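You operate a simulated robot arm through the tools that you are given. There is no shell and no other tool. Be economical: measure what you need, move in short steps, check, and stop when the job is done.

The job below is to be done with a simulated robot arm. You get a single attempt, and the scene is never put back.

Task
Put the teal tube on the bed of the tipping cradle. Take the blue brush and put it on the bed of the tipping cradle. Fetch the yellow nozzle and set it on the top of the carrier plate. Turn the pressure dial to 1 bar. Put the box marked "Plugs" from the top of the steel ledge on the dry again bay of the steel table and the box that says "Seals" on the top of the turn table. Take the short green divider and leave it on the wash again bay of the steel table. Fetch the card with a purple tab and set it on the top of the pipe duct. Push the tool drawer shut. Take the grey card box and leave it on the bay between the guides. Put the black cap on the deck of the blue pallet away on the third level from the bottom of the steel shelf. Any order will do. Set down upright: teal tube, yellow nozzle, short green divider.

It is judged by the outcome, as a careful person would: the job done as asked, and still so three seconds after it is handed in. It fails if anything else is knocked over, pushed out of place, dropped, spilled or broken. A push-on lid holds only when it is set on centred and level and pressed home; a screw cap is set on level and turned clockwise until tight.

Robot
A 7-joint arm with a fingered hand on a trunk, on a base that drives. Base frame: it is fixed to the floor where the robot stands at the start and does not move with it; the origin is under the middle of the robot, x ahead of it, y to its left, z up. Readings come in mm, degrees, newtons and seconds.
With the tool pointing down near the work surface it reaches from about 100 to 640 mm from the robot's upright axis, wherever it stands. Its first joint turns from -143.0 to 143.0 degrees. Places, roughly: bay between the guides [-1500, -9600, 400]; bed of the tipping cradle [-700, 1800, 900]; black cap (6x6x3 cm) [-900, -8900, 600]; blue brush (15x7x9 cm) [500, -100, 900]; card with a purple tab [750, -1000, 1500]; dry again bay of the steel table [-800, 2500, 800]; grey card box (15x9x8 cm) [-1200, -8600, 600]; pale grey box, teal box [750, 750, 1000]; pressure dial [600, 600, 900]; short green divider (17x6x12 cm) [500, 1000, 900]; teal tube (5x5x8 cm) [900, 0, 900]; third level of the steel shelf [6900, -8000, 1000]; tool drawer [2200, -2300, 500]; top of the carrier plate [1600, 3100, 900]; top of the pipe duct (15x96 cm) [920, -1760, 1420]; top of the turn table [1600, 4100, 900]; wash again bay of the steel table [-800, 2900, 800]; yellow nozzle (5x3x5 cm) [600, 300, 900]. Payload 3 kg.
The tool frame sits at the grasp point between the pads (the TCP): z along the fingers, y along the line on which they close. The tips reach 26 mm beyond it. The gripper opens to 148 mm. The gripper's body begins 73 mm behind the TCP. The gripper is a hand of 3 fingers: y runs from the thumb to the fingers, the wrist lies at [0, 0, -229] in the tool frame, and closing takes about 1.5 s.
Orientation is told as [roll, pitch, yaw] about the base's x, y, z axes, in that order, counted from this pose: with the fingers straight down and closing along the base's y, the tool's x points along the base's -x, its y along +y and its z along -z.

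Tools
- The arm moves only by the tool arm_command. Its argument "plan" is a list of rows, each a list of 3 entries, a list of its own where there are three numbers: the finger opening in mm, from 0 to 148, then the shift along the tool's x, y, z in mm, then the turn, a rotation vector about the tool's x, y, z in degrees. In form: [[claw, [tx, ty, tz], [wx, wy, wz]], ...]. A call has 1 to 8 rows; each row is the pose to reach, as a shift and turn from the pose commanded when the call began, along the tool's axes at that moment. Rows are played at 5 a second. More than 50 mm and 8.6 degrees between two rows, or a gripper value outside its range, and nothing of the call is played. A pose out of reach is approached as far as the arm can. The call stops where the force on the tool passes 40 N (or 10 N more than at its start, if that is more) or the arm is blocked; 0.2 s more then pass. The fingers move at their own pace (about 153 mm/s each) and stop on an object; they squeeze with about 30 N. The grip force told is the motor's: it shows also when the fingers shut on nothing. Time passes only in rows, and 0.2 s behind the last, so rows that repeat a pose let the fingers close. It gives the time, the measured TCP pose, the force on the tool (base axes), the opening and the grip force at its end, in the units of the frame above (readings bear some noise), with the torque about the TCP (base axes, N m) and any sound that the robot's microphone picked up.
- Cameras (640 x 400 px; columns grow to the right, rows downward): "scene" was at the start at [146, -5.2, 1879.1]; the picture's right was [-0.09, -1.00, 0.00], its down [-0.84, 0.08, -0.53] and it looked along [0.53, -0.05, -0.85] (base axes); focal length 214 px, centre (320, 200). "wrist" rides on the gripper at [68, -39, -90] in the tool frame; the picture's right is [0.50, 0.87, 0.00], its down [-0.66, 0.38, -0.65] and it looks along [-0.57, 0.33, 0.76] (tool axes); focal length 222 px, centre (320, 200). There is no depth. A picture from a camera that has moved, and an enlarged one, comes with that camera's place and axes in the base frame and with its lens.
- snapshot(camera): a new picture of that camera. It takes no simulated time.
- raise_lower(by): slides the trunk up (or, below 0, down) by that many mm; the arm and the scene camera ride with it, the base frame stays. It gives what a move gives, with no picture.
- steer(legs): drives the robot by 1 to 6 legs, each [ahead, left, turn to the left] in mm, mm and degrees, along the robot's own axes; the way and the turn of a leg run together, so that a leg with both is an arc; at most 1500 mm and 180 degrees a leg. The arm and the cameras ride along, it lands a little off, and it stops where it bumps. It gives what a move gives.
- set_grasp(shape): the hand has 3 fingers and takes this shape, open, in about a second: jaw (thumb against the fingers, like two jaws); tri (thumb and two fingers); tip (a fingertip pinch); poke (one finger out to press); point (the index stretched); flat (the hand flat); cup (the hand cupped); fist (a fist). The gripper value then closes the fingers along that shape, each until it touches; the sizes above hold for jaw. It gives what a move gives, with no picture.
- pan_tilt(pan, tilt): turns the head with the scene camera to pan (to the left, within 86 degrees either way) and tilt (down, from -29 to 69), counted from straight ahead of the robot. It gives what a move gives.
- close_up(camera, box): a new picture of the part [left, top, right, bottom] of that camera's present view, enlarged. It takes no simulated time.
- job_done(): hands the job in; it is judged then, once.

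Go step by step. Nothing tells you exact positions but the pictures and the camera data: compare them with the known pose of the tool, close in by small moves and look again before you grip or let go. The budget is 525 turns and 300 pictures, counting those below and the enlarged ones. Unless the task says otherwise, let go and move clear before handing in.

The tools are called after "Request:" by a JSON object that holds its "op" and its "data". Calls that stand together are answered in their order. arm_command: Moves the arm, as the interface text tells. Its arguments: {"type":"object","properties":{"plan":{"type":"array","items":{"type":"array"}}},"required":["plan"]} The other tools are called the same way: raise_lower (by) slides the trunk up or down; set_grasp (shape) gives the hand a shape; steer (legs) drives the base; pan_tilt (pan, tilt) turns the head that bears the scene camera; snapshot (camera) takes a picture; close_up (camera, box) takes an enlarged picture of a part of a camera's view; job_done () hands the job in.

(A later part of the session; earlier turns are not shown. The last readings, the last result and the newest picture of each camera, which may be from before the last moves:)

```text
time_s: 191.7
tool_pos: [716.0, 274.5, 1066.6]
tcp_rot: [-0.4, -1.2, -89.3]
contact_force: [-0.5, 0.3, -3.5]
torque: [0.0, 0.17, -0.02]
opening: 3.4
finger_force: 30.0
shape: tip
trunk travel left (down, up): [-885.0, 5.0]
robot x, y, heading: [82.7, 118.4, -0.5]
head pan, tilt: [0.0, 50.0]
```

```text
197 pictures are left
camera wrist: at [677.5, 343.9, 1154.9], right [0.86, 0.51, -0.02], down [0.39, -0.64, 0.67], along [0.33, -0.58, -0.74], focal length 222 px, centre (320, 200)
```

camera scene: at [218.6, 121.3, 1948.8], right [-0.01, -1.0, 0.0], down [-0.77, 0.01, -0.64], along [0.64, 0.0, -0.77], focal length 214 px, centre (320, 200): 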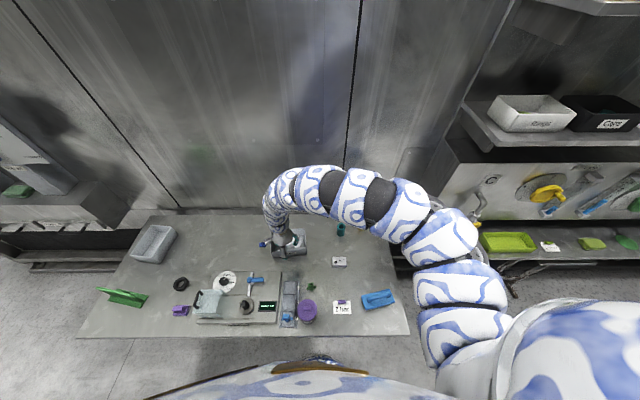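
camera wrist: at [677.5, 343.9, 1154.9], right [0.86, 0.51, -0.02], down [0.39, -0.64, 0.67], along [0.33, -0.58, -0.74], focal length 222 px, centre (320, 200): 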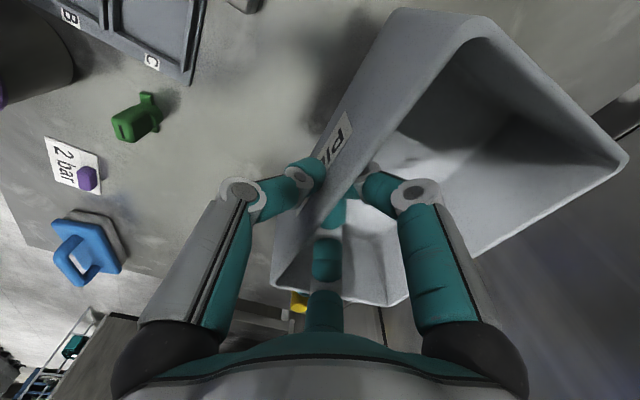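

Plugs box held. Drive out and up to the steel table.

Request:
{"op": "steer", "data": {"legs": [[-560, -15, 0], [420, 1300, 0], [60, 1100, 0], [100, 0, 120]]}}

Request:
{"op": "pan_tilt", "data": {"pan": 45, "tilt": 35}}

Request:
{"op": "snapshot", "data": {"camera": "scene"}}

```text
time_s: 211.3
tool_pos: [-414.1, 3000.9, 1066.4]
tcp_rot: [-0.2, -1.3, 31.3]
contact_force: [1.1, -0.8, -3.4]
torque: [-0.16, -0.09, 0.04]
opening: 2.9
finger_force: 29.9
shape: tip
trunk travel left (down, up): [-885.0, 5.0]
robot x, y, heading: [38.2, 2537.8, 120.2]
head pan, tilt: [0.0, 50.0]
```

```text
time_s: 212.5
tool_pos: [-414.5, 3000.8, 1067.2]
tcp_rot: [-0.2, -1.3, 31.3]
contact_force: [0.0, 0.0, -2.9]
torque: [-0.15, -0.06, 0.01]
opening: 3.2
finger_force: 29.9
shape: tip
trunk travel left (down, up): [-885.0, 5.0]
robot x, y, heading: [40.5, 2539.3, 119.9]
head pan, tilt: [45.0, 35.0]
```

```text
196 pictures are left
camera scene: at [-90.4, 2631.9, 1970.6], right [0.26, 0.97, 0.0], down [0.55, -0.15, -0.82], along [-0.79, 0.21, -0.57], focal length 214 px, centre (320, 200)
```

scene: 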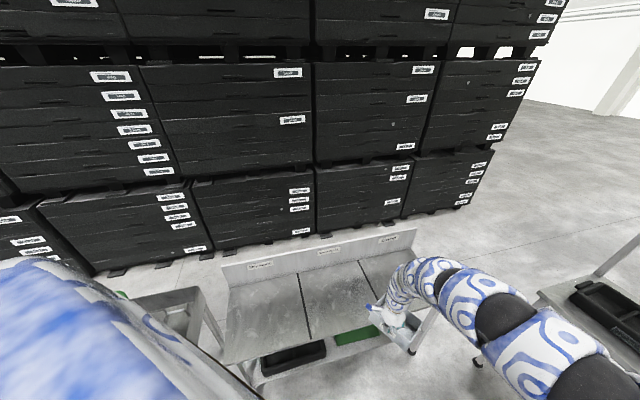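

Request:
{"op": "close_up", "data": {"camera": "scene", "box": [200, 225, 440, 385]}}

Request:
{"op": "close_up", "data": {"camera": "scene", "box": [220, 225, 420, 285]}}

```text
2.50 times, centred on (320, 305) of scene
camera zoom: at [-90.4, 2631.9, 1970.6], right [0.26, 0.97, 0.0], down [0.55, -0.15, -0.82], along [-0.79, 0.21, -0.57], focal length 536 px, centre (320, -62)
```

zoom: 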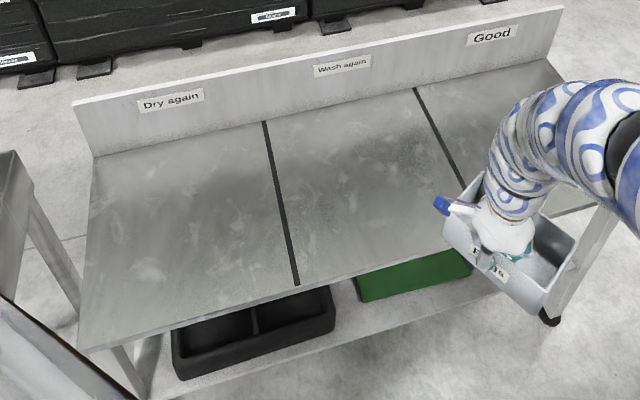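

```text
3.20 times, centred on (320, 255) of scene
camera zoom: at [-90.4, 2631.9, 1970.6], right [0.26, 0.97, 0.0], down [0.55, -0.15, -0.82], along [-0.79, 0.21, -0.57], focal length 686 px, centre (320, 24)
```

zoom: 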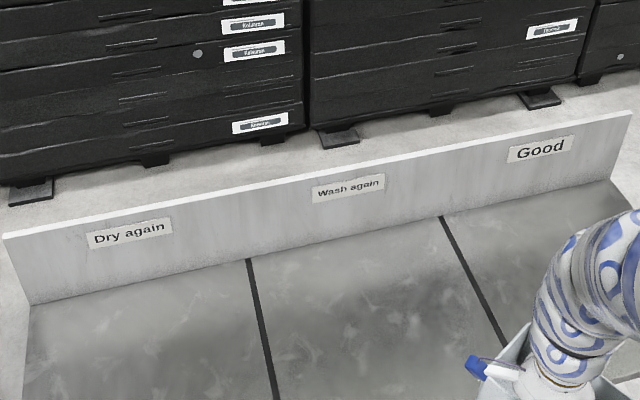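

Bays from left: Dry again (y 2300–2700), Wash again (2710–3100), Good. I'll turn to face the table and position the box over the Dry again bay.

Request:
{"op": "steer", "data": {"legs": [[0, 0, 60], [88, -114, 0]]}}

Request:
{"op": "pan_tilt", "data": {"pan": 10, "tilt": 50}}

Request:
{"op": "snapshot", "data": {"camera": "scene"}}

```text
time_s: 216.4
tool_pos: [-680.1, 2503.7, 1066.7]
tcp_rot: [-0.2, -1.2, 90.6]
contact_force: [0.0, -0.6, -2.8]
torque: [-0.02, -0.21, -0.03]
opening: 2.9
finger_force: 30.4
shape: tip
trunk travel left (down, up): [-885.0, 5.0]
robot x, y, heading: [-48.1, 2653.4, 179.5]
head pan, tilt: [45.0, 35.0]
```

```text
time_s: 217.4
tool_pos: [-678.7, 2501.6, 1067.1]
tcp_rot: [-0.2, -1.4, 90.7]
contact_force: [0.1, 0.3, -3.0]
torque: [0.03, -0.19, -0.01]
opening: 2.9
finger_force: 30.0
shape: tip
trunk travel left (down, up): [-885.0, 5.0]
robot x, y, heading: [-50.7, 2657.7, 179.4]
head pan, tilt: [10.0, 50.0]
```

```text
193 pictures are left
camera scene: at [-209.8, 2643.1, 1948.9], right [-0.17, 0.99, 0.0], down [0.76, 0.13, -0.64], along [-0.63, -0.11, -0.77], focal length 214 px, centre (320, 200)
```

scene: 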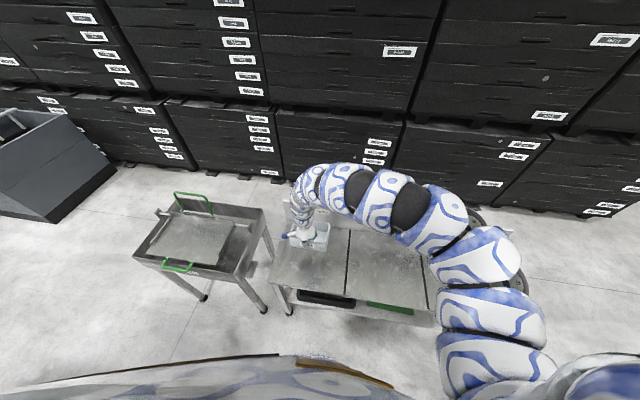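

Request:
{"op": "raise_lower", "data": {"by": -170}}

Request:
{"op": "arm_command", "data": {"plan": [[0, [0, 0, 5], [0, 0, 0]], [0, [0, 0, 10], [0, 0, 0]], [0, [0, 0, 15], [0, 0, 0]], [0, [0, 0, 15], [0, 0, 0]]]}}

Request:
{"op": "snapshot", "data": {"camera": "wrist"}}

```text
time_s: 219.4
tool_pos: [-678.6, 2501.9, 896.2]
tcp_rot: [-0.2, -1.3, 90.6]
contact_force: [0.3, 0.8, -3.1]
torque: [-0.01, -0.2, -0.02]
opening: 3.0
finger_force: 29.6
shape: tip
trunk travel left (down, up): [-715.0, 175.0]
robot x, y, heading: [-50.4, 2651.9, 179.3]
head pan, tilt: [10.0, 50.0]
```

```text
time_s: 220.4
tool_pos: [-678.9, 2501.3, 882.9]
tcp_rot: [-0.2, -1.2, 90.6]
contact_force: [-0.4, -1.0, -2.2]
torque: [-0.04, -0.23, 0.04]
opening: 3.3
finger_force: 30.0
shape: tip
trunk travel left (down, up): [-715.0, 175.0]
robot x, y, heading: [-49.7, 2656.6, 179.4]
head pan, tilt: [10.0, 50.0]
```

```text
192 pictures are left
camera wrist: at [-639.2, 2432.3, 970.3], right [-0.86, -0.51, -0.01], down [-0.39, 0.64, 0.67], along [-0.33, 0.58, -0.74], focal length 222 px, centre (320, 200)
```

wrist: 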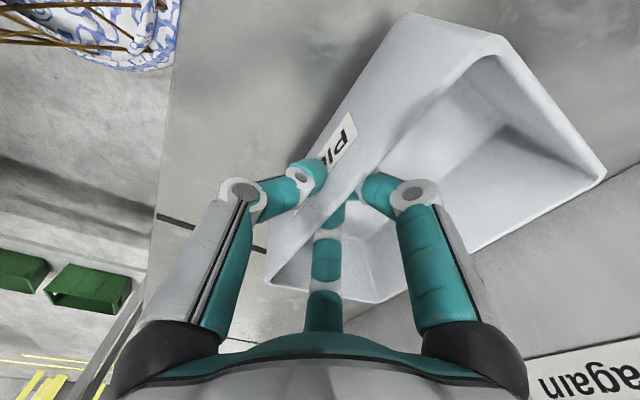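

Request:
{"op": "arm_command", "data": {"plan": [[0, [0, 0, 4], [0, 0, 0]], [0, [0, 0, 8], [0, 0, 0]], [0, [0, 0, 11], [0, 0, 0]], [0, [0, 0, 11], [0, 0, 0]]]}}

```text
time_s: 221.4
tool_pos: [-678.7, 2501.2, 871.7]
tcp_rot: [-0.2, -1.2, 90.7]
contact_force: [-0.8, -0.5, -3.6]
torque: [-0.01, -0.18, -0.02]
opening: 2.9
finger_force: 30.5
shape: tip
trunk travel left (down, up): [-715.0, 175.0]
robot x, y, heading: [-50.8, 2651.1, 179.3]
head pan, tilt: [10.0, 50.0]
```

Request:
{"op": "arm_command", "data": {"plan": [[0, [0, 0, 4], [0, 0, 0]], [0, [0, 0, 8], [0, 0, 0]], [0, [0, 0, 12], [0, 0, 0]], [0, [0, 0, 15], [0, 0, 0]], [0, [0, 0, 15], [0, 0, 0]]]}}

Request:
{"op": "snapshot", "data": {"camera": "wrist"}}

```text
time_s: 222.6
tool_pos: [-677.6, 2502.2, 856.4]
tcp_rot: [-0.2, -1.3, 90.7]
contact_force: [0.5, -0.2, -3.0]
torque: [-0.02, -0.08, 0.03]
opening: 3.2
finger_force: 29.9
shape: tip
trunk travel left (down, up): [-715.0, 175.0]
robot x, y, heading: [-49.6, 2652.3, 179.6]
head pan, tilt: [10.0, 50.0]
```

```text
191 pictures are left
camera wrist: at [-639.2, 2432.4, 944.3], right [-0.86, -0.51, -0.01], down [-0.39, 0.64, 0.67], along [-0.33, 0.58, -0.74], focal length 222 px, centre (320, 200)
```

wrist: 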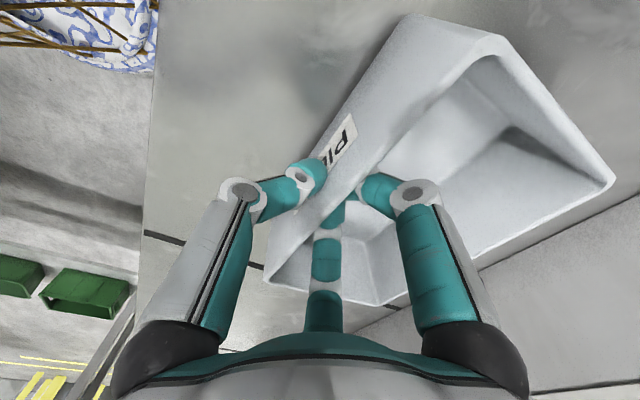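

Request:
{"op": "arm_command", "data": {"plan": [[0, [0, 0, 3], [0, 0, 0]], [0, [0, 0, 6], [0, 0, 0]], [0, [0, 0, 6], [0, 0, 0]]]}}

```text
time_s: 223.4
tool_pos: [-679.1, 2501.6, 850.4]
tcp_rot: [-0.3, -1.3, 90.7]
contact_force: [0.4, -0.1, -1.3]
torque: [-0.01, 0.02, 0.04]
opening: 2.7
finger_force: 30.5
shape: tip
trunk travel left (down, up): [-715.0, 175.0]
robot x, y, heading: [-46.2, 2655.3, 179.5]
head pan, tilt: [10.0, 50.0]
```

Request:
{"op": "arm_command", "data": {"plan": [[0, [0, 0, 2], [0, 0, 0]], [0, [0, 0, 4], [0, 0, 0]], [0, [0, 0, 5], [0, 0, 0]], [0, [0, 0, 5], [0, 0, 0]]]}}

```text
time_s: 224.4
tool_pos: [-677.3, 2502.3, 847.4]
tcp_rot: [-0.1, -1.4, 90.7]
contact_force: [-1.2, -2.0, 22.3]
torque: [-0.08, 0.16, 0.02]
opening: 3.2
finger_force: 29.8
shape: tip
trunk travel left (down, up): [-715.0, 175.0]
robot x, y, heading: [-50.8, 2654.6, 179.6]
head pan, tilt: [10.0, 50.0]
```

Seated. Release and rise with the trunk.

Request:
{"op": "arm_command", "data": {"plan": [[0, [0, 0, -3], [0, 0, 0]], [20, [0, 0, -3], [0, 0, 0]], [40, [0, 0, -3], [0, 0, 0]], [50, [0, 0, -3], [0, 0, 0]], [50, [0, 0, -30], [0, 0, 0]], [50, [0, 0, -50], [0, 0, 0]]]}}

Request:
{"op": "raise_lower", "data": {"by": 170}}

Request:
{"op": "close_up", "data": {"camera": "scene", "box": [120, 170, 480, 330]}}

```text
time_s: 225.8
tool_pos: [-677.8, 2501.1, 895.5]
tcp_rot: [-0.2, -1.3, 90.5]
contact_force: [-0.5, 0.8, 0.3]
torque: [0.02, 0.01, 0.03]
opening: 49.9
finger_force: 0.1
shape: tip
trunk travel left (down, up): [-715.0, 175.0]
robot x, y, heading: [-49.3, 2655.1, 179.6]
head pan, tilt: [10.0, 50.0]
```

```text
time_s: 227.7
tool_pos: [-678.0, 2500.7, 1064.2]
tcp_rot: [-0.2, -1.3, 90.5]
contact_force: [0.1, -0.1, 0.5]
torque: [0.01, 0.04, -0.01]
opening: 49.6
finger_force: 0.0
shape: tip
trunk travel left (down, up): [-885.0, 5.0]
robot x, y, heading: [-54.7, 2652.3, 179.2]
head pan, tilt: [10.0, 50.0]
```

```text
1.78 times, centred on (300, 250) of scene
camera zoom: at [-209.7, 2643.4, 1948.9], right [-0.17, 0.99, 0.0], down [0.76, 0.13, -0.64], along [-0.63, -0.11, -0.77], focal length 381 px, centre (356, 111)
```

zoom: 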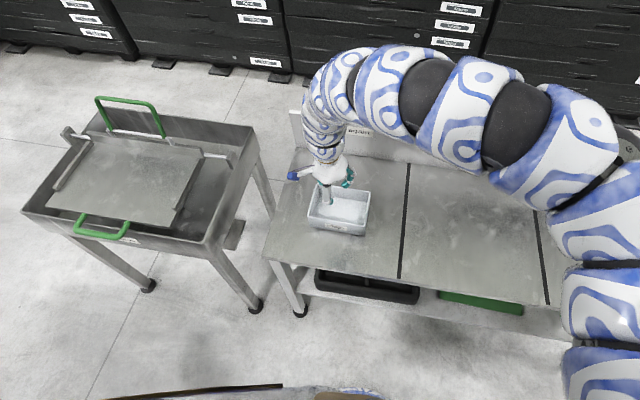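

Now the green divider. Turn and drive back to the bench's left end.

Request:
{"op": "steer", "data": {"legs": [[0, 0, -179.2], [0, -1250, 0], [-340, -500, 0]]}}

Request:
{"op": "pan_tilt", "data": {"pan": 5, "tilt": 45}}

Request:
{"op": "snapshot", "data": {"camera": "scene"}}

Request:
{"op": "snapshot", "data": {"camera": "wrist"}}

```text
time_s: 244.2
tool_pos: [273.3, 1087.8, 1065.2]
tcp_rot: [-0.3, -1.3, -87.8]
contact_force: [0.1, -0.4, 0.5]
torque: [0.01, 0.02, -0.02]
opening: 49.4
finger_force: 0.1
shape: tip
trunk travel left (down, up): [-885.0, 5.0]
robot x, y, heading: [-353.7, 917.2, 1.2]
head pan, tilt: [10.0, 50.0]
```

```text
time_s: 244.8
tool_pos: [272.3, 1089.0, 1066.2]
tcp_rot: [-0.2, -1.3, -87.8]
contact_force: [-0.2, 0.1, 1.3]
torque: [-0.03, -0.01, 0.02]
opening: 49.5
finger_force: 0.0
shape: tip
trunk travel left (down, up): [-885.0, 5.0]
robot x, y, heading: [-348.8, 916.6, 1.3]
head pan, tilt: [5.0, 45.0]
```

```text
189 pictures are left
camera scene: at [-192.5, 929.4, 1955.8], right [0.11, -0.99, 0.0], down [-0.7, -0.08, -0.71], along [0.7, 0.08, -0.71], focal length 214 px, centre (320, 200)
```

scene: 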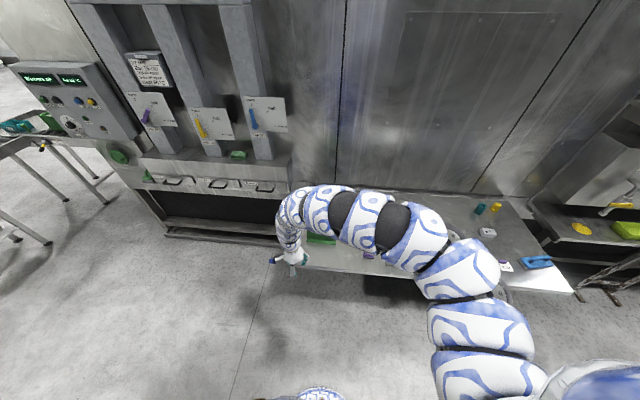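

```text
188 pictures are left
camera wrist: at [231.4, 1156.6, 1153.2], right [0.85, 0.53, -0.01], down [0.41, -0.62, 0.67], along [0.35, -0.57, -0.74], focal length 222 px, centre (320, 200)
```

wrist: 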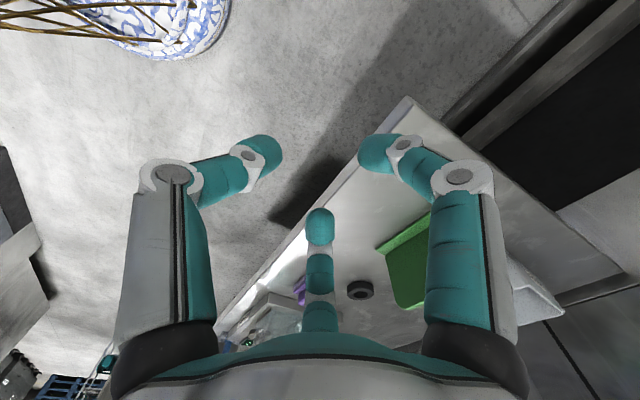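

Request:
{"op": "steer", "data": {"legs": [[190, -85, -1.2]]}}

Request:
{"op": "snapshot", "data": {"camera": "wrist"}}

Request:
{"op": "close_up", "data": {"camera": "scene", "box": [230, 170, 390, 290]}}

```text
time_s: 246.5
tool_pos: [467.2, 995.9, 1065.1]
tcp_rot: [-0.3, -1.3, -88.8]
contact_force: [0.3, -0.2, 0.0]
torque: [0.01, 0.01, -0.02]
opening: 49.9
finger_force: 0.0
shape: tip
trunk travel left (down, up): [-885.0, 5.0]
robot x, y, heading: [-161.4, 839.0, 0.2]
head pan, tilt: [5.0, 45.0]
```

```text
187 pictures are left
camera wrist: at [425.8, 1064.4, 1152.9], right [0.85, 0.52, -0.02], down [0.4, -0.63, 0.67], along [0.34, -0.58, -0.75], focal length 222 px, centre (320, 200)
```

wrist: 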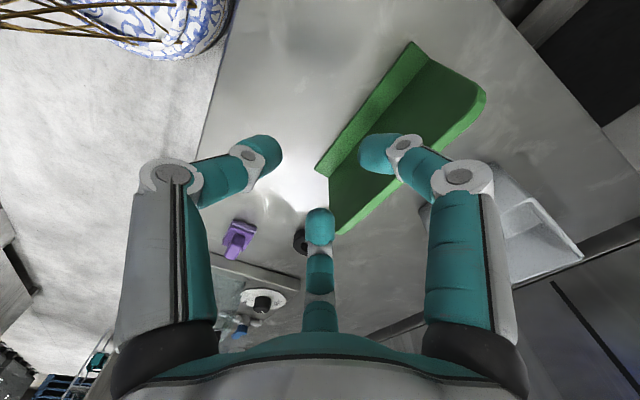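

```text
3.33 times, centred on (310, 230) of scene
camera zoom: at [-1.1, 843.4, 1955.7], right [0.09, -1.0, 0.0], down [-0.7, -0.06, -0.71], along [0.7, 0.07, -0.71], focal length 715 px, centre (353, 100)
```

zoom: 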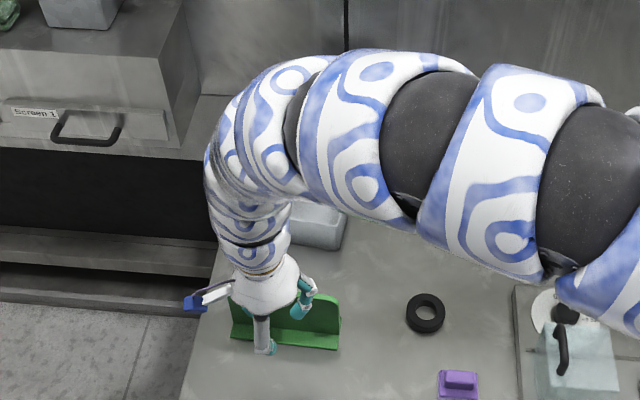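

Request:
{"op": "arm_command", "data": {"plan": [[80, [0, 0, 0], [0, 0, 0]], [80, [0, 0, 0], [0, 0, 0]]]}}

Request:
{"op": "steer", "data": {"legs": [[63, 4, 0]]}}

Request:
{"op": "arm_command", "data": {"plan": [[80, [0, 0, 15], [0, 0, 0]], [80, [0, 0, 30], [0, 0, 0]]]}}

Request:
{"op": "snapshot", "data": {"camera": "wrist"}}

Request:
{"op": "close_up", "data": {"camera": "scene", "box": [260, 190, 360, 270]}}

```text
time_s: 247.1
tool_pos: [463.8, 995.4, 1064.2]
tcp_rot: [-0.1, -1.3, -88.7]
contact_force: [-1.0, -0.1, 0.1]
torque: [0.01, -0.03, -0.02]
opening: 79.4
finger_force: 0.0
shape: tip
trunk travel left (down, up): [-885.0, 5.0]
robot x, y, heading: [-162.3, 835.0, 0.6]
head pan, tilt: [5.0, 45.0]
```

```text
time_s: 248.1
tool_pos: [529.2, 1000.5, 1064.6]
tcp_rot: [-0.3, -1.3, -88.7]
contact_force: [-0.4, 0.1, -0.1]
torque: [-0.05, -0.02, 0.03]
opening: 79.3
finger_force: 0.0
shape: tip
trunk travel left (down, up): [-885.0, 5.0]
robot x, y, heading: [-104.5, 840.7, 0.3]
head pan, tilt: [5.0, 45.0]
```

```text
time_s: 248.7
tool_pos: [526.6, 998.9, 1036.0]
tcp_rot: [-0.3, -1.3, -88.7]
contact_force: [-0.4, -0.3, -0.5]
torque: [-0.05, 0.03, 0.03]
opening: 79.3
finger_force: 0.0
shape: tip
trunk travel left (down, up): [-885.0, 5.0]
robot x, y, heading: [-94.3, 837.9, 0.2]
head pan, tilt: [5.0, 45.0]
```

```text
185 pictures are left
camera wrist: at [486.7, 1068.0, 1123.5], right [0.85, 0.52, -0.02], down [0.4, -0.63, 0.67], along [0.34, -0.58, -0.74], focal length 222 px, centre (320, 200)
```

wrist: 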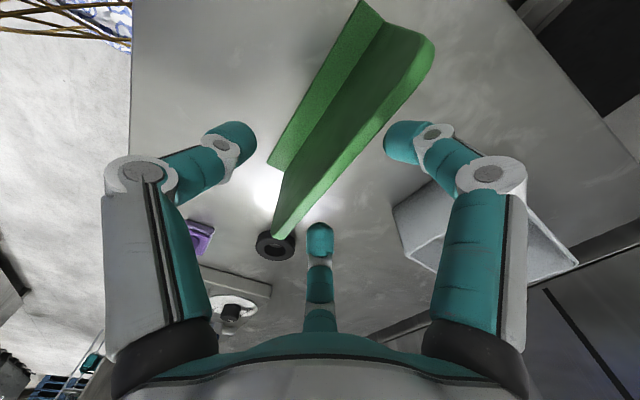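

```text
5.00 times, centred on (310, 230) of scene
camera zoom: at [59.4, 848.5, 1955.9], right [0.09, -1.0, 0.0], down [-0.7, -0.06, -0.71], along [0.7, 0.06, -0.71], focal length 1072 px, centre (370, 50)
```

zoom: 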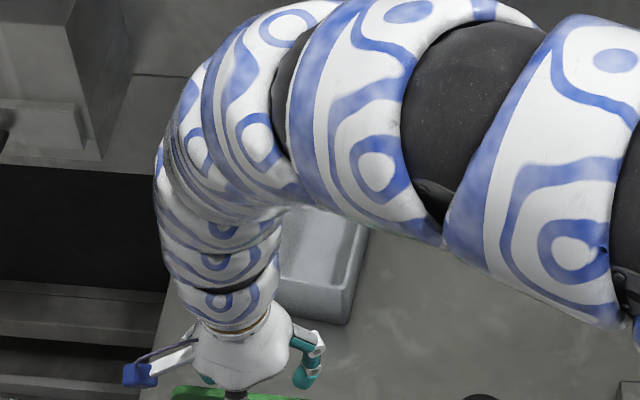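

Request:
{"op": "arm_command", "data": {"plan": [[80, [0, 8, 10], [0, 0, 0]], [80, [0, 8, 38], [0, 0, 0]], [40, [0, 8, 38], [0, 0, 0]], [0, [0, 8, 38], [0, 0, 0]], [0, [0, 8, 38], [0, 0, 0]], [0, [0, 8, 38], [0, 0, 0]], [0, [0, 8, 38], [0, 0, 0]]]}}

Request:
{"op": "snapshot", "data": {"camera": "wrist"}}

```text
time_s: 250.2
tool_pos: [535.2, 999.7, 995.3]
tcp_rot: [-0.1, -1.2, -88.7]
contact_force: [-0.3, 0.3, -0.2]
torque: [0.03, 0.0, -0.01]
opening: 9.7
finger_force: 30.1
shape: tip
trunk travel left (down, up): [-885.0, 5.0]
robot x, y, heading: [-99.0, 841.3, 0.3]
head pan, tilt: [5.0, 45.0]
```

```text
183 pictures are left
camera wrist: at [494.8, 1067.8, 1083.7], right [0.85, 0.52, -0.01], down [0.4, -0.63, 0.67], along [0.34, -0.58, -0.74], focal length 222 px, centre (320, 200)
```

wrist: 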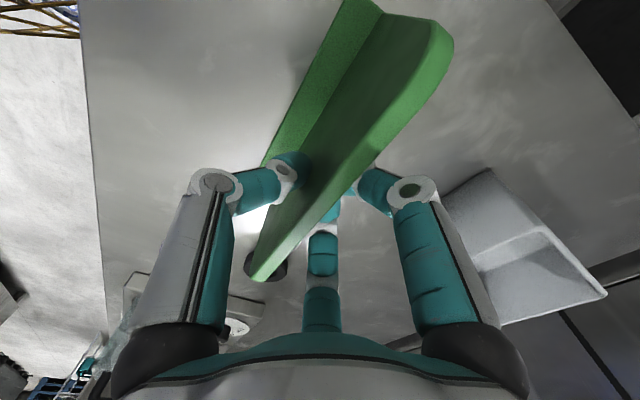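

Request:
{"op": "arm_command", "data": {"plan": [[0, [0, 0, -10], [0, 0, 0]], [0, [0, 0, -40], [0, 0, 0]], [0, [0, 0, -70], [0, 0, 0]], [0, [0, 0, -70], [0, 0, 0]]]}}

Request:
{"op": "snapshot", "data": {"camera": "wrist"}}

```text
time_s: 251.2
tool_pos: [535.1, 1002.0, 1066.0]
tcp_rot: [-0.3, -1.3, -88.8]
contact_force: [0.3, 0.2, -1.5]
torque: [0.01, 0.03, 0.01]
opening: 9.6
finger_force: 29.9
shape: tip
trunk travel left (down, up): [-885.0, 5.0]
robot x, y, heading: [-101.4, 842.4, 0.6]
head pan, tilt: [5.0, 45.0]
```

```text
182 pictures are left
camera wrist: at [495.8, 1069.6, 1154.9], right [0.85, 0.52, -0.02], down [0.4, -0.63, 0.67], along [0.34, -0.58, -0.74], focal length 222 px, centre (320, 200)
```

wrist: 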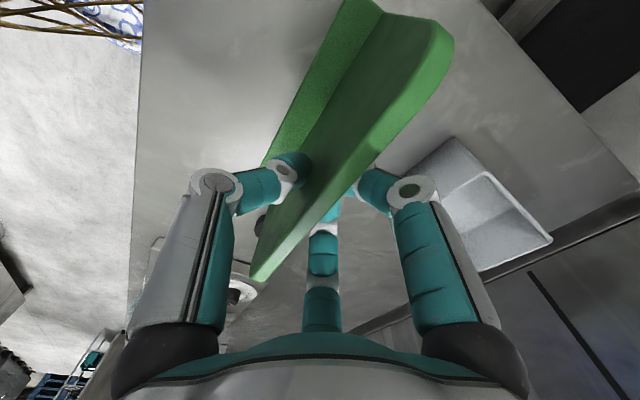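

Divider is held upright. Carry it to the Wash again bay.

Request:
{"op": "steer", "data": {"legs": [[-250, 60, 0], [310, 560, 0], [60, 1250, 0], [0, 0, 90], [380, 60, 90]]}}

Request:
{"op": "pan_tilt", "data": {"pan": 10, "tilt": 50}}

Request:
{"op": "snapshot", "data": {"camera": "scene"}}

```text
time_s: 269.9
tool_pos: [-911.2, 2803.7, 1066.2]
tcp_rot: [-0.2, -1.3, 89.5]
contact_force: [0.4, -0.2, -1.9]
torque: [-0.04, 0.03, -0.02]
opening: 9.3
finger_force: 29.5
shape: tip
trunk travel left (down, up): [-885.0, 5.0]
robot x, y, heading: [-269.8, 2948.2, 178.4]
head pan, tilt: [5.0, 45.0]
cut short: leg 5
```

```text
time_s: 270.5
tool_pos: [-911.1, 2804.4, 1067.2]
tcp_rot: [-0.2, -1.3, 89.4]
contact_force: [0.0, 0.3, -1.5]
torque: [-0.01, 0.0, 0.04]
opening: 9.2
finger_force: 30.3
shape: tip
trunk travel left (down, up): [-885.0, 5.0]
robot x, y, heading: [-268.7, 2941.7, 178.5]
head pan, tilt: [10.0, 50.0]
```

```text
181 pictures are left
camera scene: at [-431.1, 2937.3, 1949.0], right [-0.14, 0.99, 0.0], down [0.76, 0.11, -0.64], along [-0.64, -0.09, -0.77], focal length 214 px, centre (320, 200)
```

scene: 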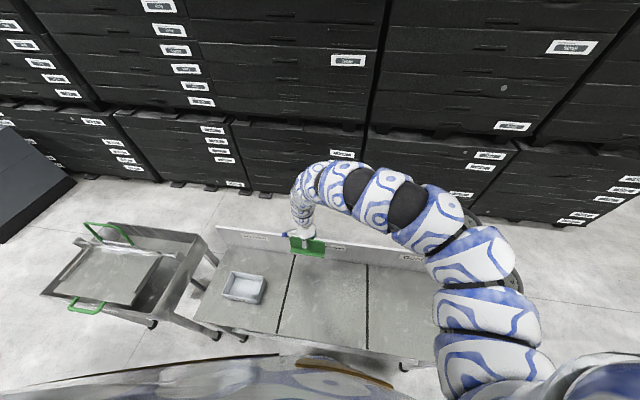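

Request:
{"op": "steer", "data": {"legs": [[-168, -105, 0]]}}

Request:
{"op": "raise_lower", "data": {"by": -170}}

Request:
{"op": "snapshot", "data": {"camera": "wrist"}}

Request:
{"op": "snapshot", "data": {"camera": "scene"}}

```text
time_s: 272.1
tool_pos: [-741.7, 2908.0, 1067.3]
tcp_rot: [-0.2, -1.3, 89.2]
contact_force: [0.2, -0.2, -1.0]
torque: [-0.03, 0.01, -0.04]
opening: 9.1
finger_force: 30.1
shape: tip
trunk travel left (down, up): [-885.0, 5.0]
robot x, y, heading: [-103.7, 3045.0, 178.2]
head pan, tilt: [10.0, 50.0]
```

```text
time_s: 274.0
tool_pos: [-743.1, 2908.0, 897.6]
tcp_rot: [-0.2, -1.3, 89.2]
contact_force: [0.6, -0.9, -1.9]
torque: [-0.02, -0.02, -0.01]
opening: 9.5
finger_force: 29.6
shape: tip
trunk travel left (down, up): [-715.0, 175.0]
robot x, y, heading: [-104.4, 3045.1, 178.3]
head pan, tilt: [10.0, 50.0]
```

```text
180 pictures are left
camera wrist: at [-705.2, 2836.5, 985.2], right [-0.87, -0.49, -0.01], down [-0.37, 0.65, 0.67], along [-0.32, 0.59, -0.74], focal length 222 px, centre (320, 200)
```

wrist: 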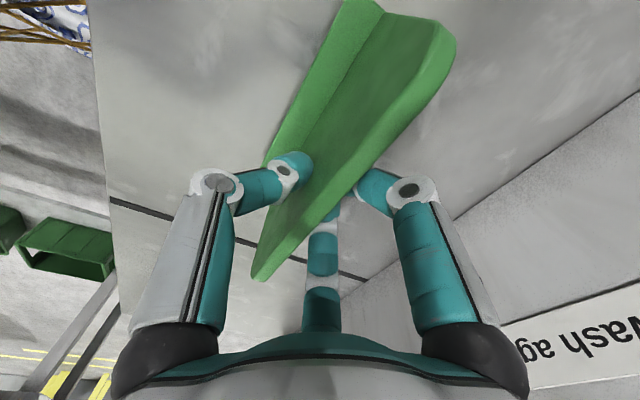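

```text
179 pictures are left
camera scene: at [-263.1, 3038.0, 1779.0], right [-0.14, 0.99, 0.0], down [0.76, 0.11, -0.64], along [-0.64, -0.09, -0.77], focal length 214 px, centre (320, 200)
```

scene: 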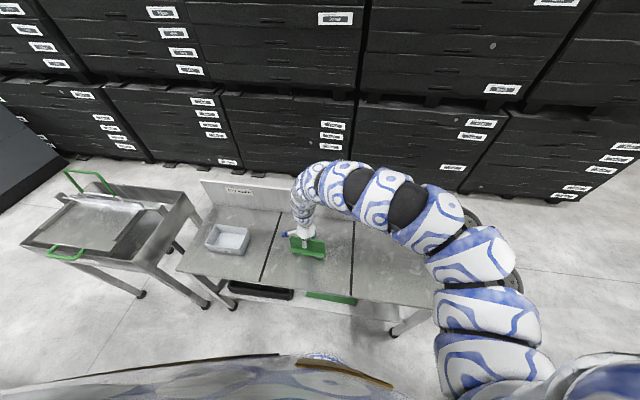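

Request:
{"op": "arm_command", "data": {"plan": [[0, [0, 0, 8], [0, 0, 0]], [0, [0, 0, 16], [0, 0, 0]], [0, [0, 0, 19], [0, 0, 0]], [0, [0, 0, 22], [0, 0, 0]], [0, [0, 0, 22], [0, 0, 0]]]}}

```text
time_s: 275.2
tool_pos: [-743.2, 2907.7, 875.0]
tcp_rot: [-0.2, -1.2, 89.3]
contact_force: [1.4, -0.3, 0.0]
torque: [-0.01, -0.06, 0.0]
opening: 9.3
finger_force: 30.3
shape: tip
trunk travel left (down, up): [-715.0, 175.0]
robot x, y, heading: [-106.0, 3045.2, 178.1]
head pan, tilt: [10.0, 50.0]
```

Request:
{"op": "arm_command", "data": {"plan": [[0, [0, 0, 1.5], [0, 0, 0]], [0, [0, 0, 3], [0, 0, 0]], [0, [0, 0, 4], [0, 0, 0]], [0, [0, 0, 4], [0, 0, 0]]]}}

```text
time_s: 276.2
tool_pos: [-741.7, 2907.1, 872.0]
tcp_rot: [-0.1, -1.2, 89.2]
contact_force: [-2.6, 1.4, 23.9]
torque: [0.0, 0.03, 0.01]
opening: 9.9
finger_force: 29.8
shape: tip
trunk travel left (down, up): [-715.0, 175.0]
robot x, y, heading: [-104.1, 3044.8, 177.8]
head pan, tilt: [10.0, 50.0]
```

Request:
{"op": "arm_command", "data": {"plan": [[0, [0, 0, -2], [0, 0, 0]], [16, [0, 0, -2], [0, 0, 0]], [30, [0, 0, -2], [0, 0, 0]], [60, [0, 0, -2], [0, 0, 0]], [60, [0, 0, -25], [0, 0, 0]], [60, [0, 0, -55], [0, 0, 0]]]}}

Request:
{"op": "raise_lower", "data": {"by": 170}}

Request:
{"op": "close_up", "data": {"camera": "scene", "box": [20, 170, 480, 350]}}

```text
time_s: 277.6
tool_pos: [-750.7, 2900.4, 916.1]
tcp_rot: [-0.3, -1.4, 89.2]
contact_force: [-0.1, 0.7, -0.1]
torque: [0.03, 0.0, 0.0]
opening: 59.8
finger_force: 0.0
shape: tip
out of reach, approached as far as the arm can: row 6
trunk travel left (down, up): [-715.0, 175.0]
robot x, y, heading: [-101.3, 3045.8, 178.3]
head pan, tilt: [10.0, 50.0]
```

```text
time_s: 279.5
tool_pos: [-749.6, 2901.8, 1086.7]
tcp_rot: [-0.3, -1.4, 89.2]
contact_force: [0.5, 0.4, -0.5]
torque: [0.0, -0.03, 0.0]
opening: 59.8
finger_force: 0.1
shape: tip
trunk travel left (down, up): [-885.0, 5.0]
robot x, y, heading: [-105.6, 3045.9, 178.3]
head pan, tilt: [10.0, 50.0]
```

```text
1.39 times, centred on (250, 260) of scene
camera zoom: at [-263.3, 3038.0, 1948.9], right [-0.14, 0.99, 0.0], down [0.76, 0.11, -0.64], along [-0.64, -0.09, -0.77], focal length 298 px, centre (417, 116)
```

zoom: 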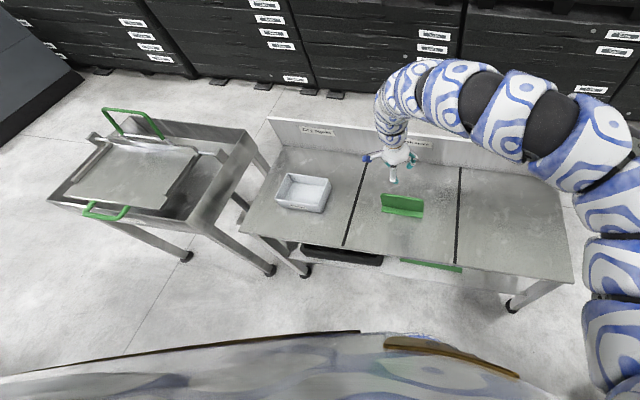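

The divider stands in the Wash again bay. Next fetch the teal tube from the bench's right rear.

Request:
{"op": "steer", "data": {"legs": [[0, 0, -178.3], [40, -1400, 0], [-330, -800, 0], [-20, -950, 0]]}}

Request:
{"op": "steer", "data": {"legs": [[450, 0, 0]]}}

Request:
{"op": "pan_tilt", "data": {"pan": 0, "tilt": 45}}

Request:
{"op": "snapshot", "data": {"camera": "scene"}}

Request:
{"op": "snapshot", "data": {"camera": "wrist"}}

```text
time_s: 302.4
tool_pos: [240.7, 67.0, 1087.3]
tcp_rot: [-0.2, -1.3, -89.5]
contact_force: [-0.2, 0.1, -0.3]
torque: [0.01, 0.01, 0.01]
opening: 59.6
finger_force: 0.0
shape: tip
trunk travel left (down, up): [-885.0, 5.0]
robot x, y, heading: [-402.8, -90.8, -0.7]
head pan, tilt: [10.0, 50.0]
```

```text
time_s: 305.2
tool_pos: [699.2, 65.7, 1085.5]
tcp_rot: [-0.4, -1.4, -89.3]
contact_force: [-0.4, -0.1, -0.1]
torque: [-0.01, 0.02, -0.02]
opening: 59.6
finger_force: 0.0
shape: tip
trunk travel left (down, up): [-885.0, 5.0]
robot x, y, heading: [58.0, -94.3, -0.5]
head pan, tilt: [10.0, 50.0]
```

```text
time_s: 305.9
tool_pos: [699.5, 65.6, 1087.6]
tcp_rot: [-0.4, -1.4, -89.3]
contact_force: [0.3, 0.0, 1.0]
torque: [0.0, 0.03, 0.01]
opening: 59.6
finger_force: 0.1
shape: tip
trunk travel left (down, up): [-885.0, 5.0]
robot x, y, heading: [54.3, -95.4, -0.3]
head pan, tilt: [0.0, 45.0]
```

```text
177 pictures are left
camera scene: at [214.8, -94.4, 1955.9], right [-0.01, -1.0, 0.0], down [-0.71, 0.0, -0.71], along [0.71, 0.0, -0.71], focal length 214 px, centre (320, 200)
```

scene: 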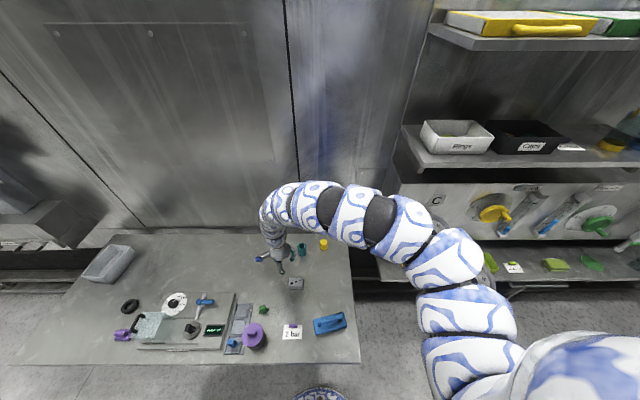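

```text
176 pictures are left
camera wrist: at [659.8, 135.4, 1175.0], right [0.86, 0.51, -0.02], down [0.39, -0.63, 0.67], along [0.33, -0.58, -0.74], focal length 222 px, centre (320, 200)
```

wrist: 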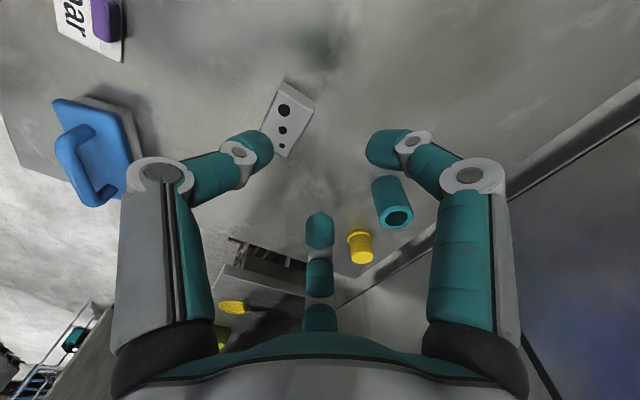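

The tube stands at about (853, 5). Drive the hand over it.

Request:
{"op": "steer", "data": {"legs": [[100, -60, 0], [53, 0, 0]]}}

Request:
{"op": "snapshot", "data": {"camera": "wrist"}}

```text
time_s: 307.7
tool_pos: [853.7, 4.7, 1086.1]
tcp_rot: [-0.5, -1.5, -89.2]
contact_force: [1.2, -0.6, -0.5]
torque: [0.01, 0.01, 0.0]
opening: 59.8
finger_force: 0.1
shape: tip
trunk travel left (down, up): [-885.0, 5.0]
robot x, y, heading: [205.0, -154.8, -0.1]
head pan, tilt: [0.0, 45.0]
```

```text
175 pictures are left
camera wrist: at [813.8, 74.1, 1173.6], right [0.86, 0.51, -0.02], down [0.39, -0.63, 0.67], along [0.33, -0.58, -0.75], focal length 222 px, centre (320, 200)
```

wrist: 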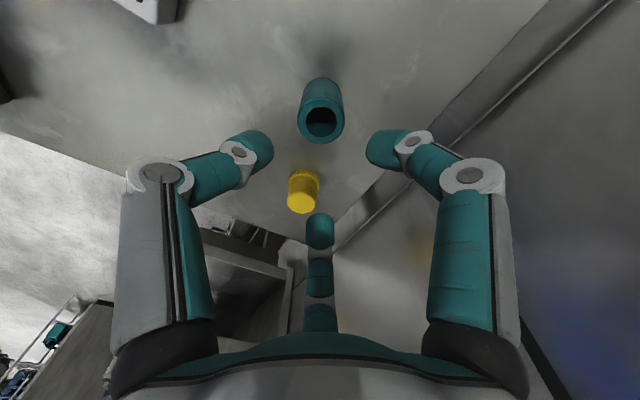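

Request:
{"op": "arm_command", "data": {"plan": [[76, [0, 0, 25], [0, 0, 0]], [76, [0, -4, 50], [0, 0, 0]], [76, [3, -30, 70], [0, 0, 0]]]}}

Request:
{"op": "steer", "data": {"legs": [[30, 0, 0]]}}

Request:
{"op": "snapshot", "data": {"camera": "wrist"}}

```text
time_s: 308.5
tool_pos: [820.2, 6.6, 1015.6]
tcp_rot: [-0.2, -1.3, -89.2]
contact_force: [0.3, 0.6, -0.1]
torque: [0.01, 0.01, 0.05]
opening: 75.4
finger_force: 0.0
shape: tip
trunk travel left (down, up): [-885.0, 5.0]
robot x, y, heading: [210.8, -157.2, 0.1]
head pan, tilt: [0.0, 45.0]
```

```text
time_s: 309.3
tool_pos: [851.5, 5.2, 1014.9]
tcp_rot: [-0.4, -1.3, -89.2]
contact_force: [0.0, -0.6, -1.3]
torque: [-0.01, 0.0, 0.0]
opening: 75.4
finger_force: 0.1
shape: tip
trunk travel left (down, up): [-885.0, 5.0]
robot x, y, heading: [235.3, -159.8, -0.0]
head pan, tilt: [0.0, 45.0]
```

```text
174 pictures are left
camera wrist: at [813.2, 74.4, 1103.6], right [0.86, 0.51, -0.02], down [0.39, -0.63, 0.67], along [0.33, -0.58, -0.75], focal length 222 px, centre (320, 200)
```

wrist: 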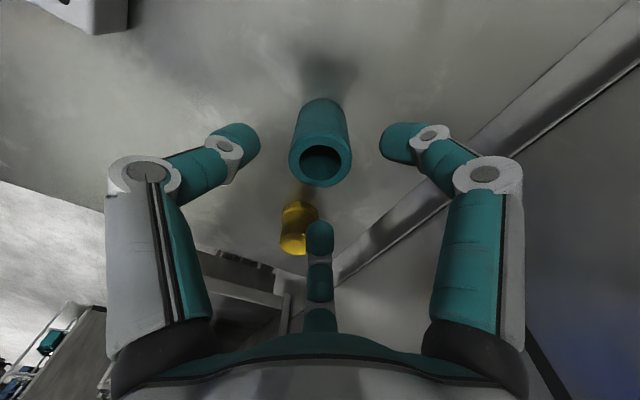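

Request:
{"op": "arm_command", "data": {"plan": [[76, [-3.7, 2.5, 20], [0, 0, 0]], [76, [-3.7, 2.5, 42], [0, 0, 0]], [76, [-3.7, 2.5, 64], [0, 0, 0]]]}}

Request:
{"op": "snapshot", "data": {"camera": "wrist"}}

```text
time_s: 310.1
tool_pos: [854.3, -1.9, 951.4]
tcp_rot: [-0.4, -1.4, -89.2]
contact_force: [1.0, 0.5, -0.1]
torque: [-0.01, -0.02, 0.03]
opening: 75.4
finger_force: 0.1
shape: tip
trunk travel left (down, up): [-885.0, 5.0]
robot x, y, heading: [241.0, -159.4, -0.6]
head pan, tilt: [0.0, 45.0]
```

```text
173 pictures are left
camera wrist: at [814.4, 68.5, 1040.6], right [0.86, 0.51, -0.02], down [0.39, -0.63, 0.67], along [0.33, -0.58, -0.74], focal length 222 px, centre (320, 200)
```

wrist: 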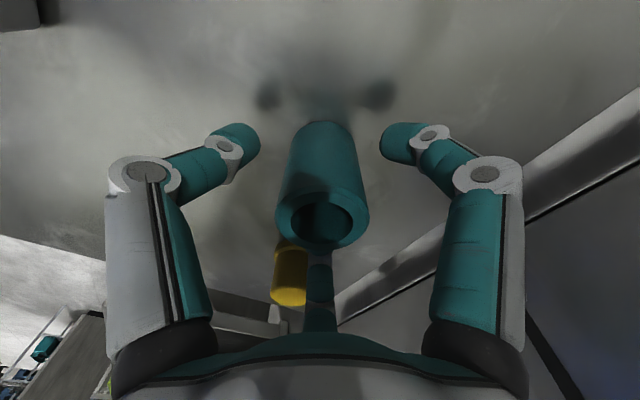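

Request:
{"op": "arm_command", "data": {"plan": [[50, [0, 0, 0], [0, 0, 0]], [20, [0, 0, 0], [0, 0, 0]], [20, [0, 0, 0], [0, 0, 0]], [20, [0, 0, 0], [0, 0, 0]], [20, [0, 0, 0], [0, 0, 0]]]}}

Request:
{"op": "arm_command", "data": {"plan": [[20, [0, 0, -10], [0, 0, 0]], [20, [0, 0, -40], [0, 0, 0]], [20, [0, 0, -70], [0, 0, 0]], [20, [0, 0, -70], [0, 0, 0]]]}}

Request:
{"op": "snapshot", "data": {"camera": "wrist"}}

```text
time_s: 311.3
tool_pos: [854.2, -1.4, 952.5]
tcp_rot: [-0.3, -1.4, -89.2]
contact_force: [-0.2, 0.4, -0.7]
torque: [-0.02, 0.04, 0.01]
opening: 37.5
finger_force: 29.9
shape: tip
trunk travel left (down, up): [-885.0, 5.0]
robot x, y, heading: [238.9, -152.7, -0.1]
head pan, tilt: [0.0, 45.0]
```

```text
time_s: 312.3
tool_pos: [853.2, 1.6, 1021.8]
tcp_rot: [-0.4, -1.3, -89.3]
contact_force: [-0.3, 0.3, -1.9]
torque: [-0.03, 0.0, 0.01]
opening: 37.3
finger_force: 30.2
shape: tip
trunk travel left (down, up): [-885.0, 5.0]
robot x, y, heading: [238.7, -158.8, -0.1]
head pan, tilt: [0.0, 45.0]
```

```text
172 pictures are left
camera wrist: at [813.2, 69.8, 1110.2], right [0.86, 0.51, -0.02], down [0.39, -0.63, 0.67], along [0.33, -0.58, -0.74], focal length 222 px, centre (320, 200)
```

wrist: 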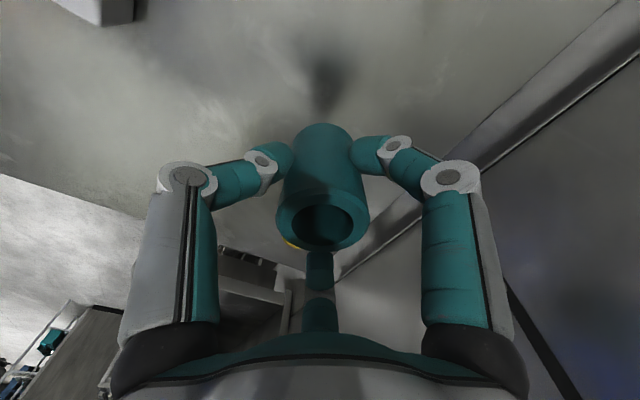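

Tube held. Back out and take it to the cradle.

Request:
{"op": "arm_command", "data": {"plan": [[20, [0, 0, -20], [0, 0, 0]], [20, [0, 0, -40], [0, 0, 0]]]}}

Request:
{"op": "steer", "data": {"legs": [[-640, 10, 0], [370, 1250, 0], [140, 800, 0], [0, 0, 100], [0, 0, 80]]}}

Request:
{"op": "pan_tilt", "data": {"pan": 5, "tilt": 45}}

Request:
{"op": "snapshot", "data": {"camera": "scene"}}

```text
time_s: 312.9
tool_pos: [854.7, 5.0, 1060.9]
tcp_rot: [-0.4, -1.5, -89.2]
contact_force: [0.1, 0.2, -2.0]
torque: [0.07, -0.04, 0.01]
opening: 37.3
finger_force: 30.3
shape: tip
out of reach, approached as far as the arm can: row 2
trunk travel left (down, up): [-885.0, 5.0]
robot x, y, heading: [236.4, -155.0, -0.0]
head pan, tilt: [0.0, 45.0]
```

```text
time_s: 334.2
tool_pos: [-480.2, 1725.6, 1061.0]
tcp_rot: [-0.6, -1.6, 91.1]
contact_force: [-0.3, -0.4, -1.5]
torque: [0.0, 0.03, 0.0]
opening: 36.8
finger_force: 29.8
shape: tip
trunk travel left (down, up): [-885.0, 5.0]
robot x, y, heading: [135.5, 1891.4, -179.7]
head pan, tilt: [0.0, 45.0]
```

```text
time_s: 334.9
tool_pos: [-480.1, 1725.3, 1060.1]
tcp_rot: [-0.6, -1.5, 91.1]
contact_force: [0.8, 0.4, -2.3]
torque: [0.01, -0.02, 0.01]
opening: 36.7
finger_force: 29.9
shape: tip
trunk travel left (down, up): [-885.0, 5.0]
robot x, y, heading: [131.4, 1890.0, -179.9]
head pan, tilt: [5.0, 45.0]
```

```text
171 pictures are left
camera scene: at [-29.1, 1884.4, 1955.8], right [-0.09, 1.0, 0.0], down [0.7, 0.06, -0.71], along [-0.7, -0.06, -0.71], focal length 214 px, centre (320, 200)
```

scene: 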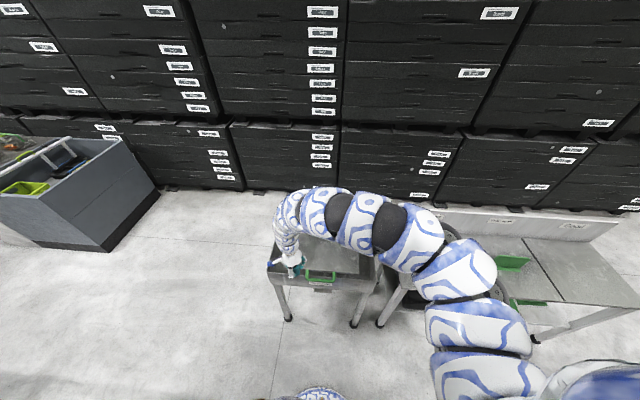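

Request:
{"op": "close_up", "data": {"camera": "scene", "box": [240, 170, 420, 290]}}

Request:
{"op": "snapshot", "data": {"camera": "wrist"}}

```text
3.33 times, centred on (330, 230) of scene
camera zoom: at [-29.1, 1884.4, 1955.8], right [-0.09, 1.0, 0.0], down [0.7, 0.06, -0.71], along [-0.7, -0.06, -0.71], focal length 715 px, centre (287, 100)
```

zoom: 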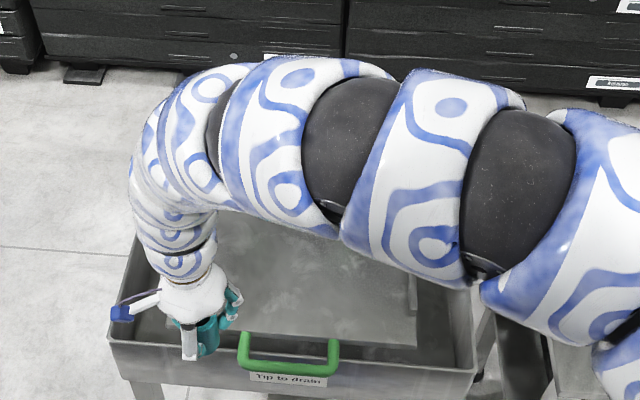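

```text
169 pictures are left
camera wrist: at [-440.6, 1655.9, 1148.8], right [-0.86, -0.52, -0.02], down [-0.4, 0.63, 0.67], along [-0.33, 0.58, -0.74], focal length 222 px, centre (320, 200)
```

wrist: 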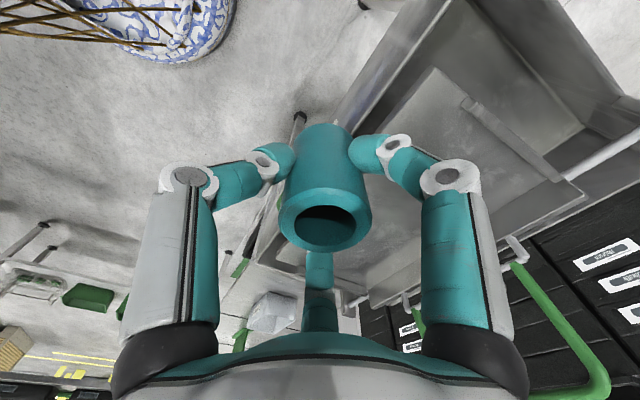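

Request:
{"op": "steer", "data": {"legs": [[195, -15, 0]]}}

Request:
{"op": "snapshot", "data": {"camera": "wrist"}}

Request:
{"op": "close_up", "data": {"camera": "scene", "box": [240, 170, 420, 290]}}

```text
time_s: 336.5
tool_pos: [-674.5, 1737.7, 1059.9]
tcp_rot: [-0.5, -1.6, 91.3]
contact_force: [0.2, 1.2, -2.5]
torque: [0.02, -0.05, 0.01]
opening: 37.0
finger_force: 29.8
shape: tip
trunk travel left (down, up): [-885.0, 5.0]
robot x, y, heading: [-59.1, 1903.8, -179.6]
head pan, tilt: [5.0, 45.0]
```

```text
168 pictures are left
camera wrist: at [-635.3, 1668.5, 1148.2], right [-0.85, -0.52, -0.02], down [-0.4, 0.63, 0.67], along [-0.33, 0.58, -0.74], focal length 222 px, centre (320, 200)
```

wrist: 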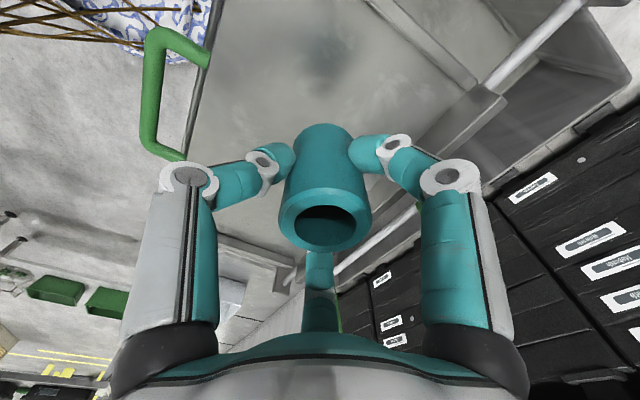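

```text
3.33 times, centred on (330, 230) of scene
camera zoom: at [-225.4, 1898.4, 1955.7], right [-0.09, 1.0, 0.0], down [0.7, 0.07, -0.71], along [-0.7, -0.07, -0.71], focal length 715 px, centre (287, 100)
```

zoom: 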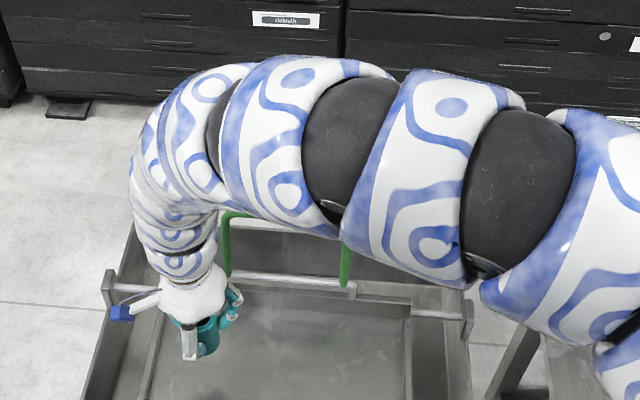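

Request:
{"op": "raise_lower", "data": {"by": -75}}

Request:
{"op": "close_up", "data": {"camera": "wrist", "box": [200, 20, 440, 260]}}

Request:
{"op": "arm_command", "data": {"plan": [[20, [0, 0, 4], [0, 0, 0]], [20, [0, 0, 8], [0, 0, 0]], [20, [0, 0, 12], [0, 0, 0]], [20, [0, 0, 12], [0, 0, 0]]]}}

```text
time_s: 337.6
tool_pos: [-674.0, 1736.3, 986.4]
tcp_rot: [-0.5, -1.5, 91.3]
contact_force: [0.1, 0.4, -1.1]
torque: [-0.01, 0.02, -0.02]
opening: 37.1
finger_force: 29.8
shape: tip
trunk travel left (down, up): [-810.0, 80.0]
robot x, y, heading: [-59.0, 1905.6, -179.8]
head pan, tilt: [5.0, 45.0]
```

```text
1.67 times, centred on (320, 140) of wrist
camera zoom: at [-634.1, 1668.4, 1073.9], right [-0.85, -0.52, -0.02], down [-0.4, 0.63, 0.67], along [-0.33, 0.58, -0.74], focal length 370 px, centre (320, 300)
```

zoom: 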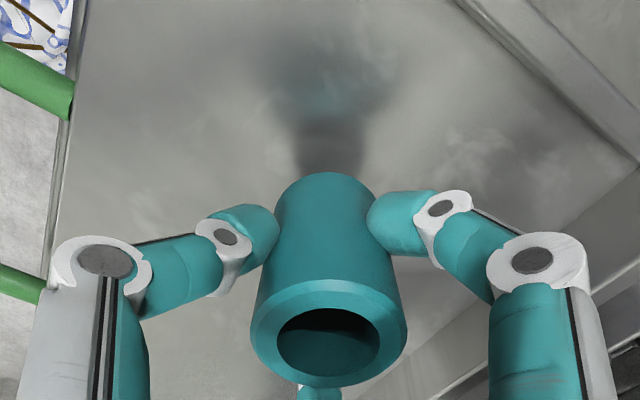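

```text
time_s: 338.6
tool_pos: [-674.9, 1738.7, 974.0]
tcp_rot: [-0.5, -1.6, 91.3]
contact_force: [0.2, 0.2, -2.5]
torque: [-0.02, 0.01, 0.02]
opening: 36.7
finger_force: 29.7
shape: tip
trunk travel left (down, up): [-810.0, 80.0]
robot x, y, heading: [-58.9, 1905.0, -179.9]
head pan, tilt: [5.0, 45.0]
```

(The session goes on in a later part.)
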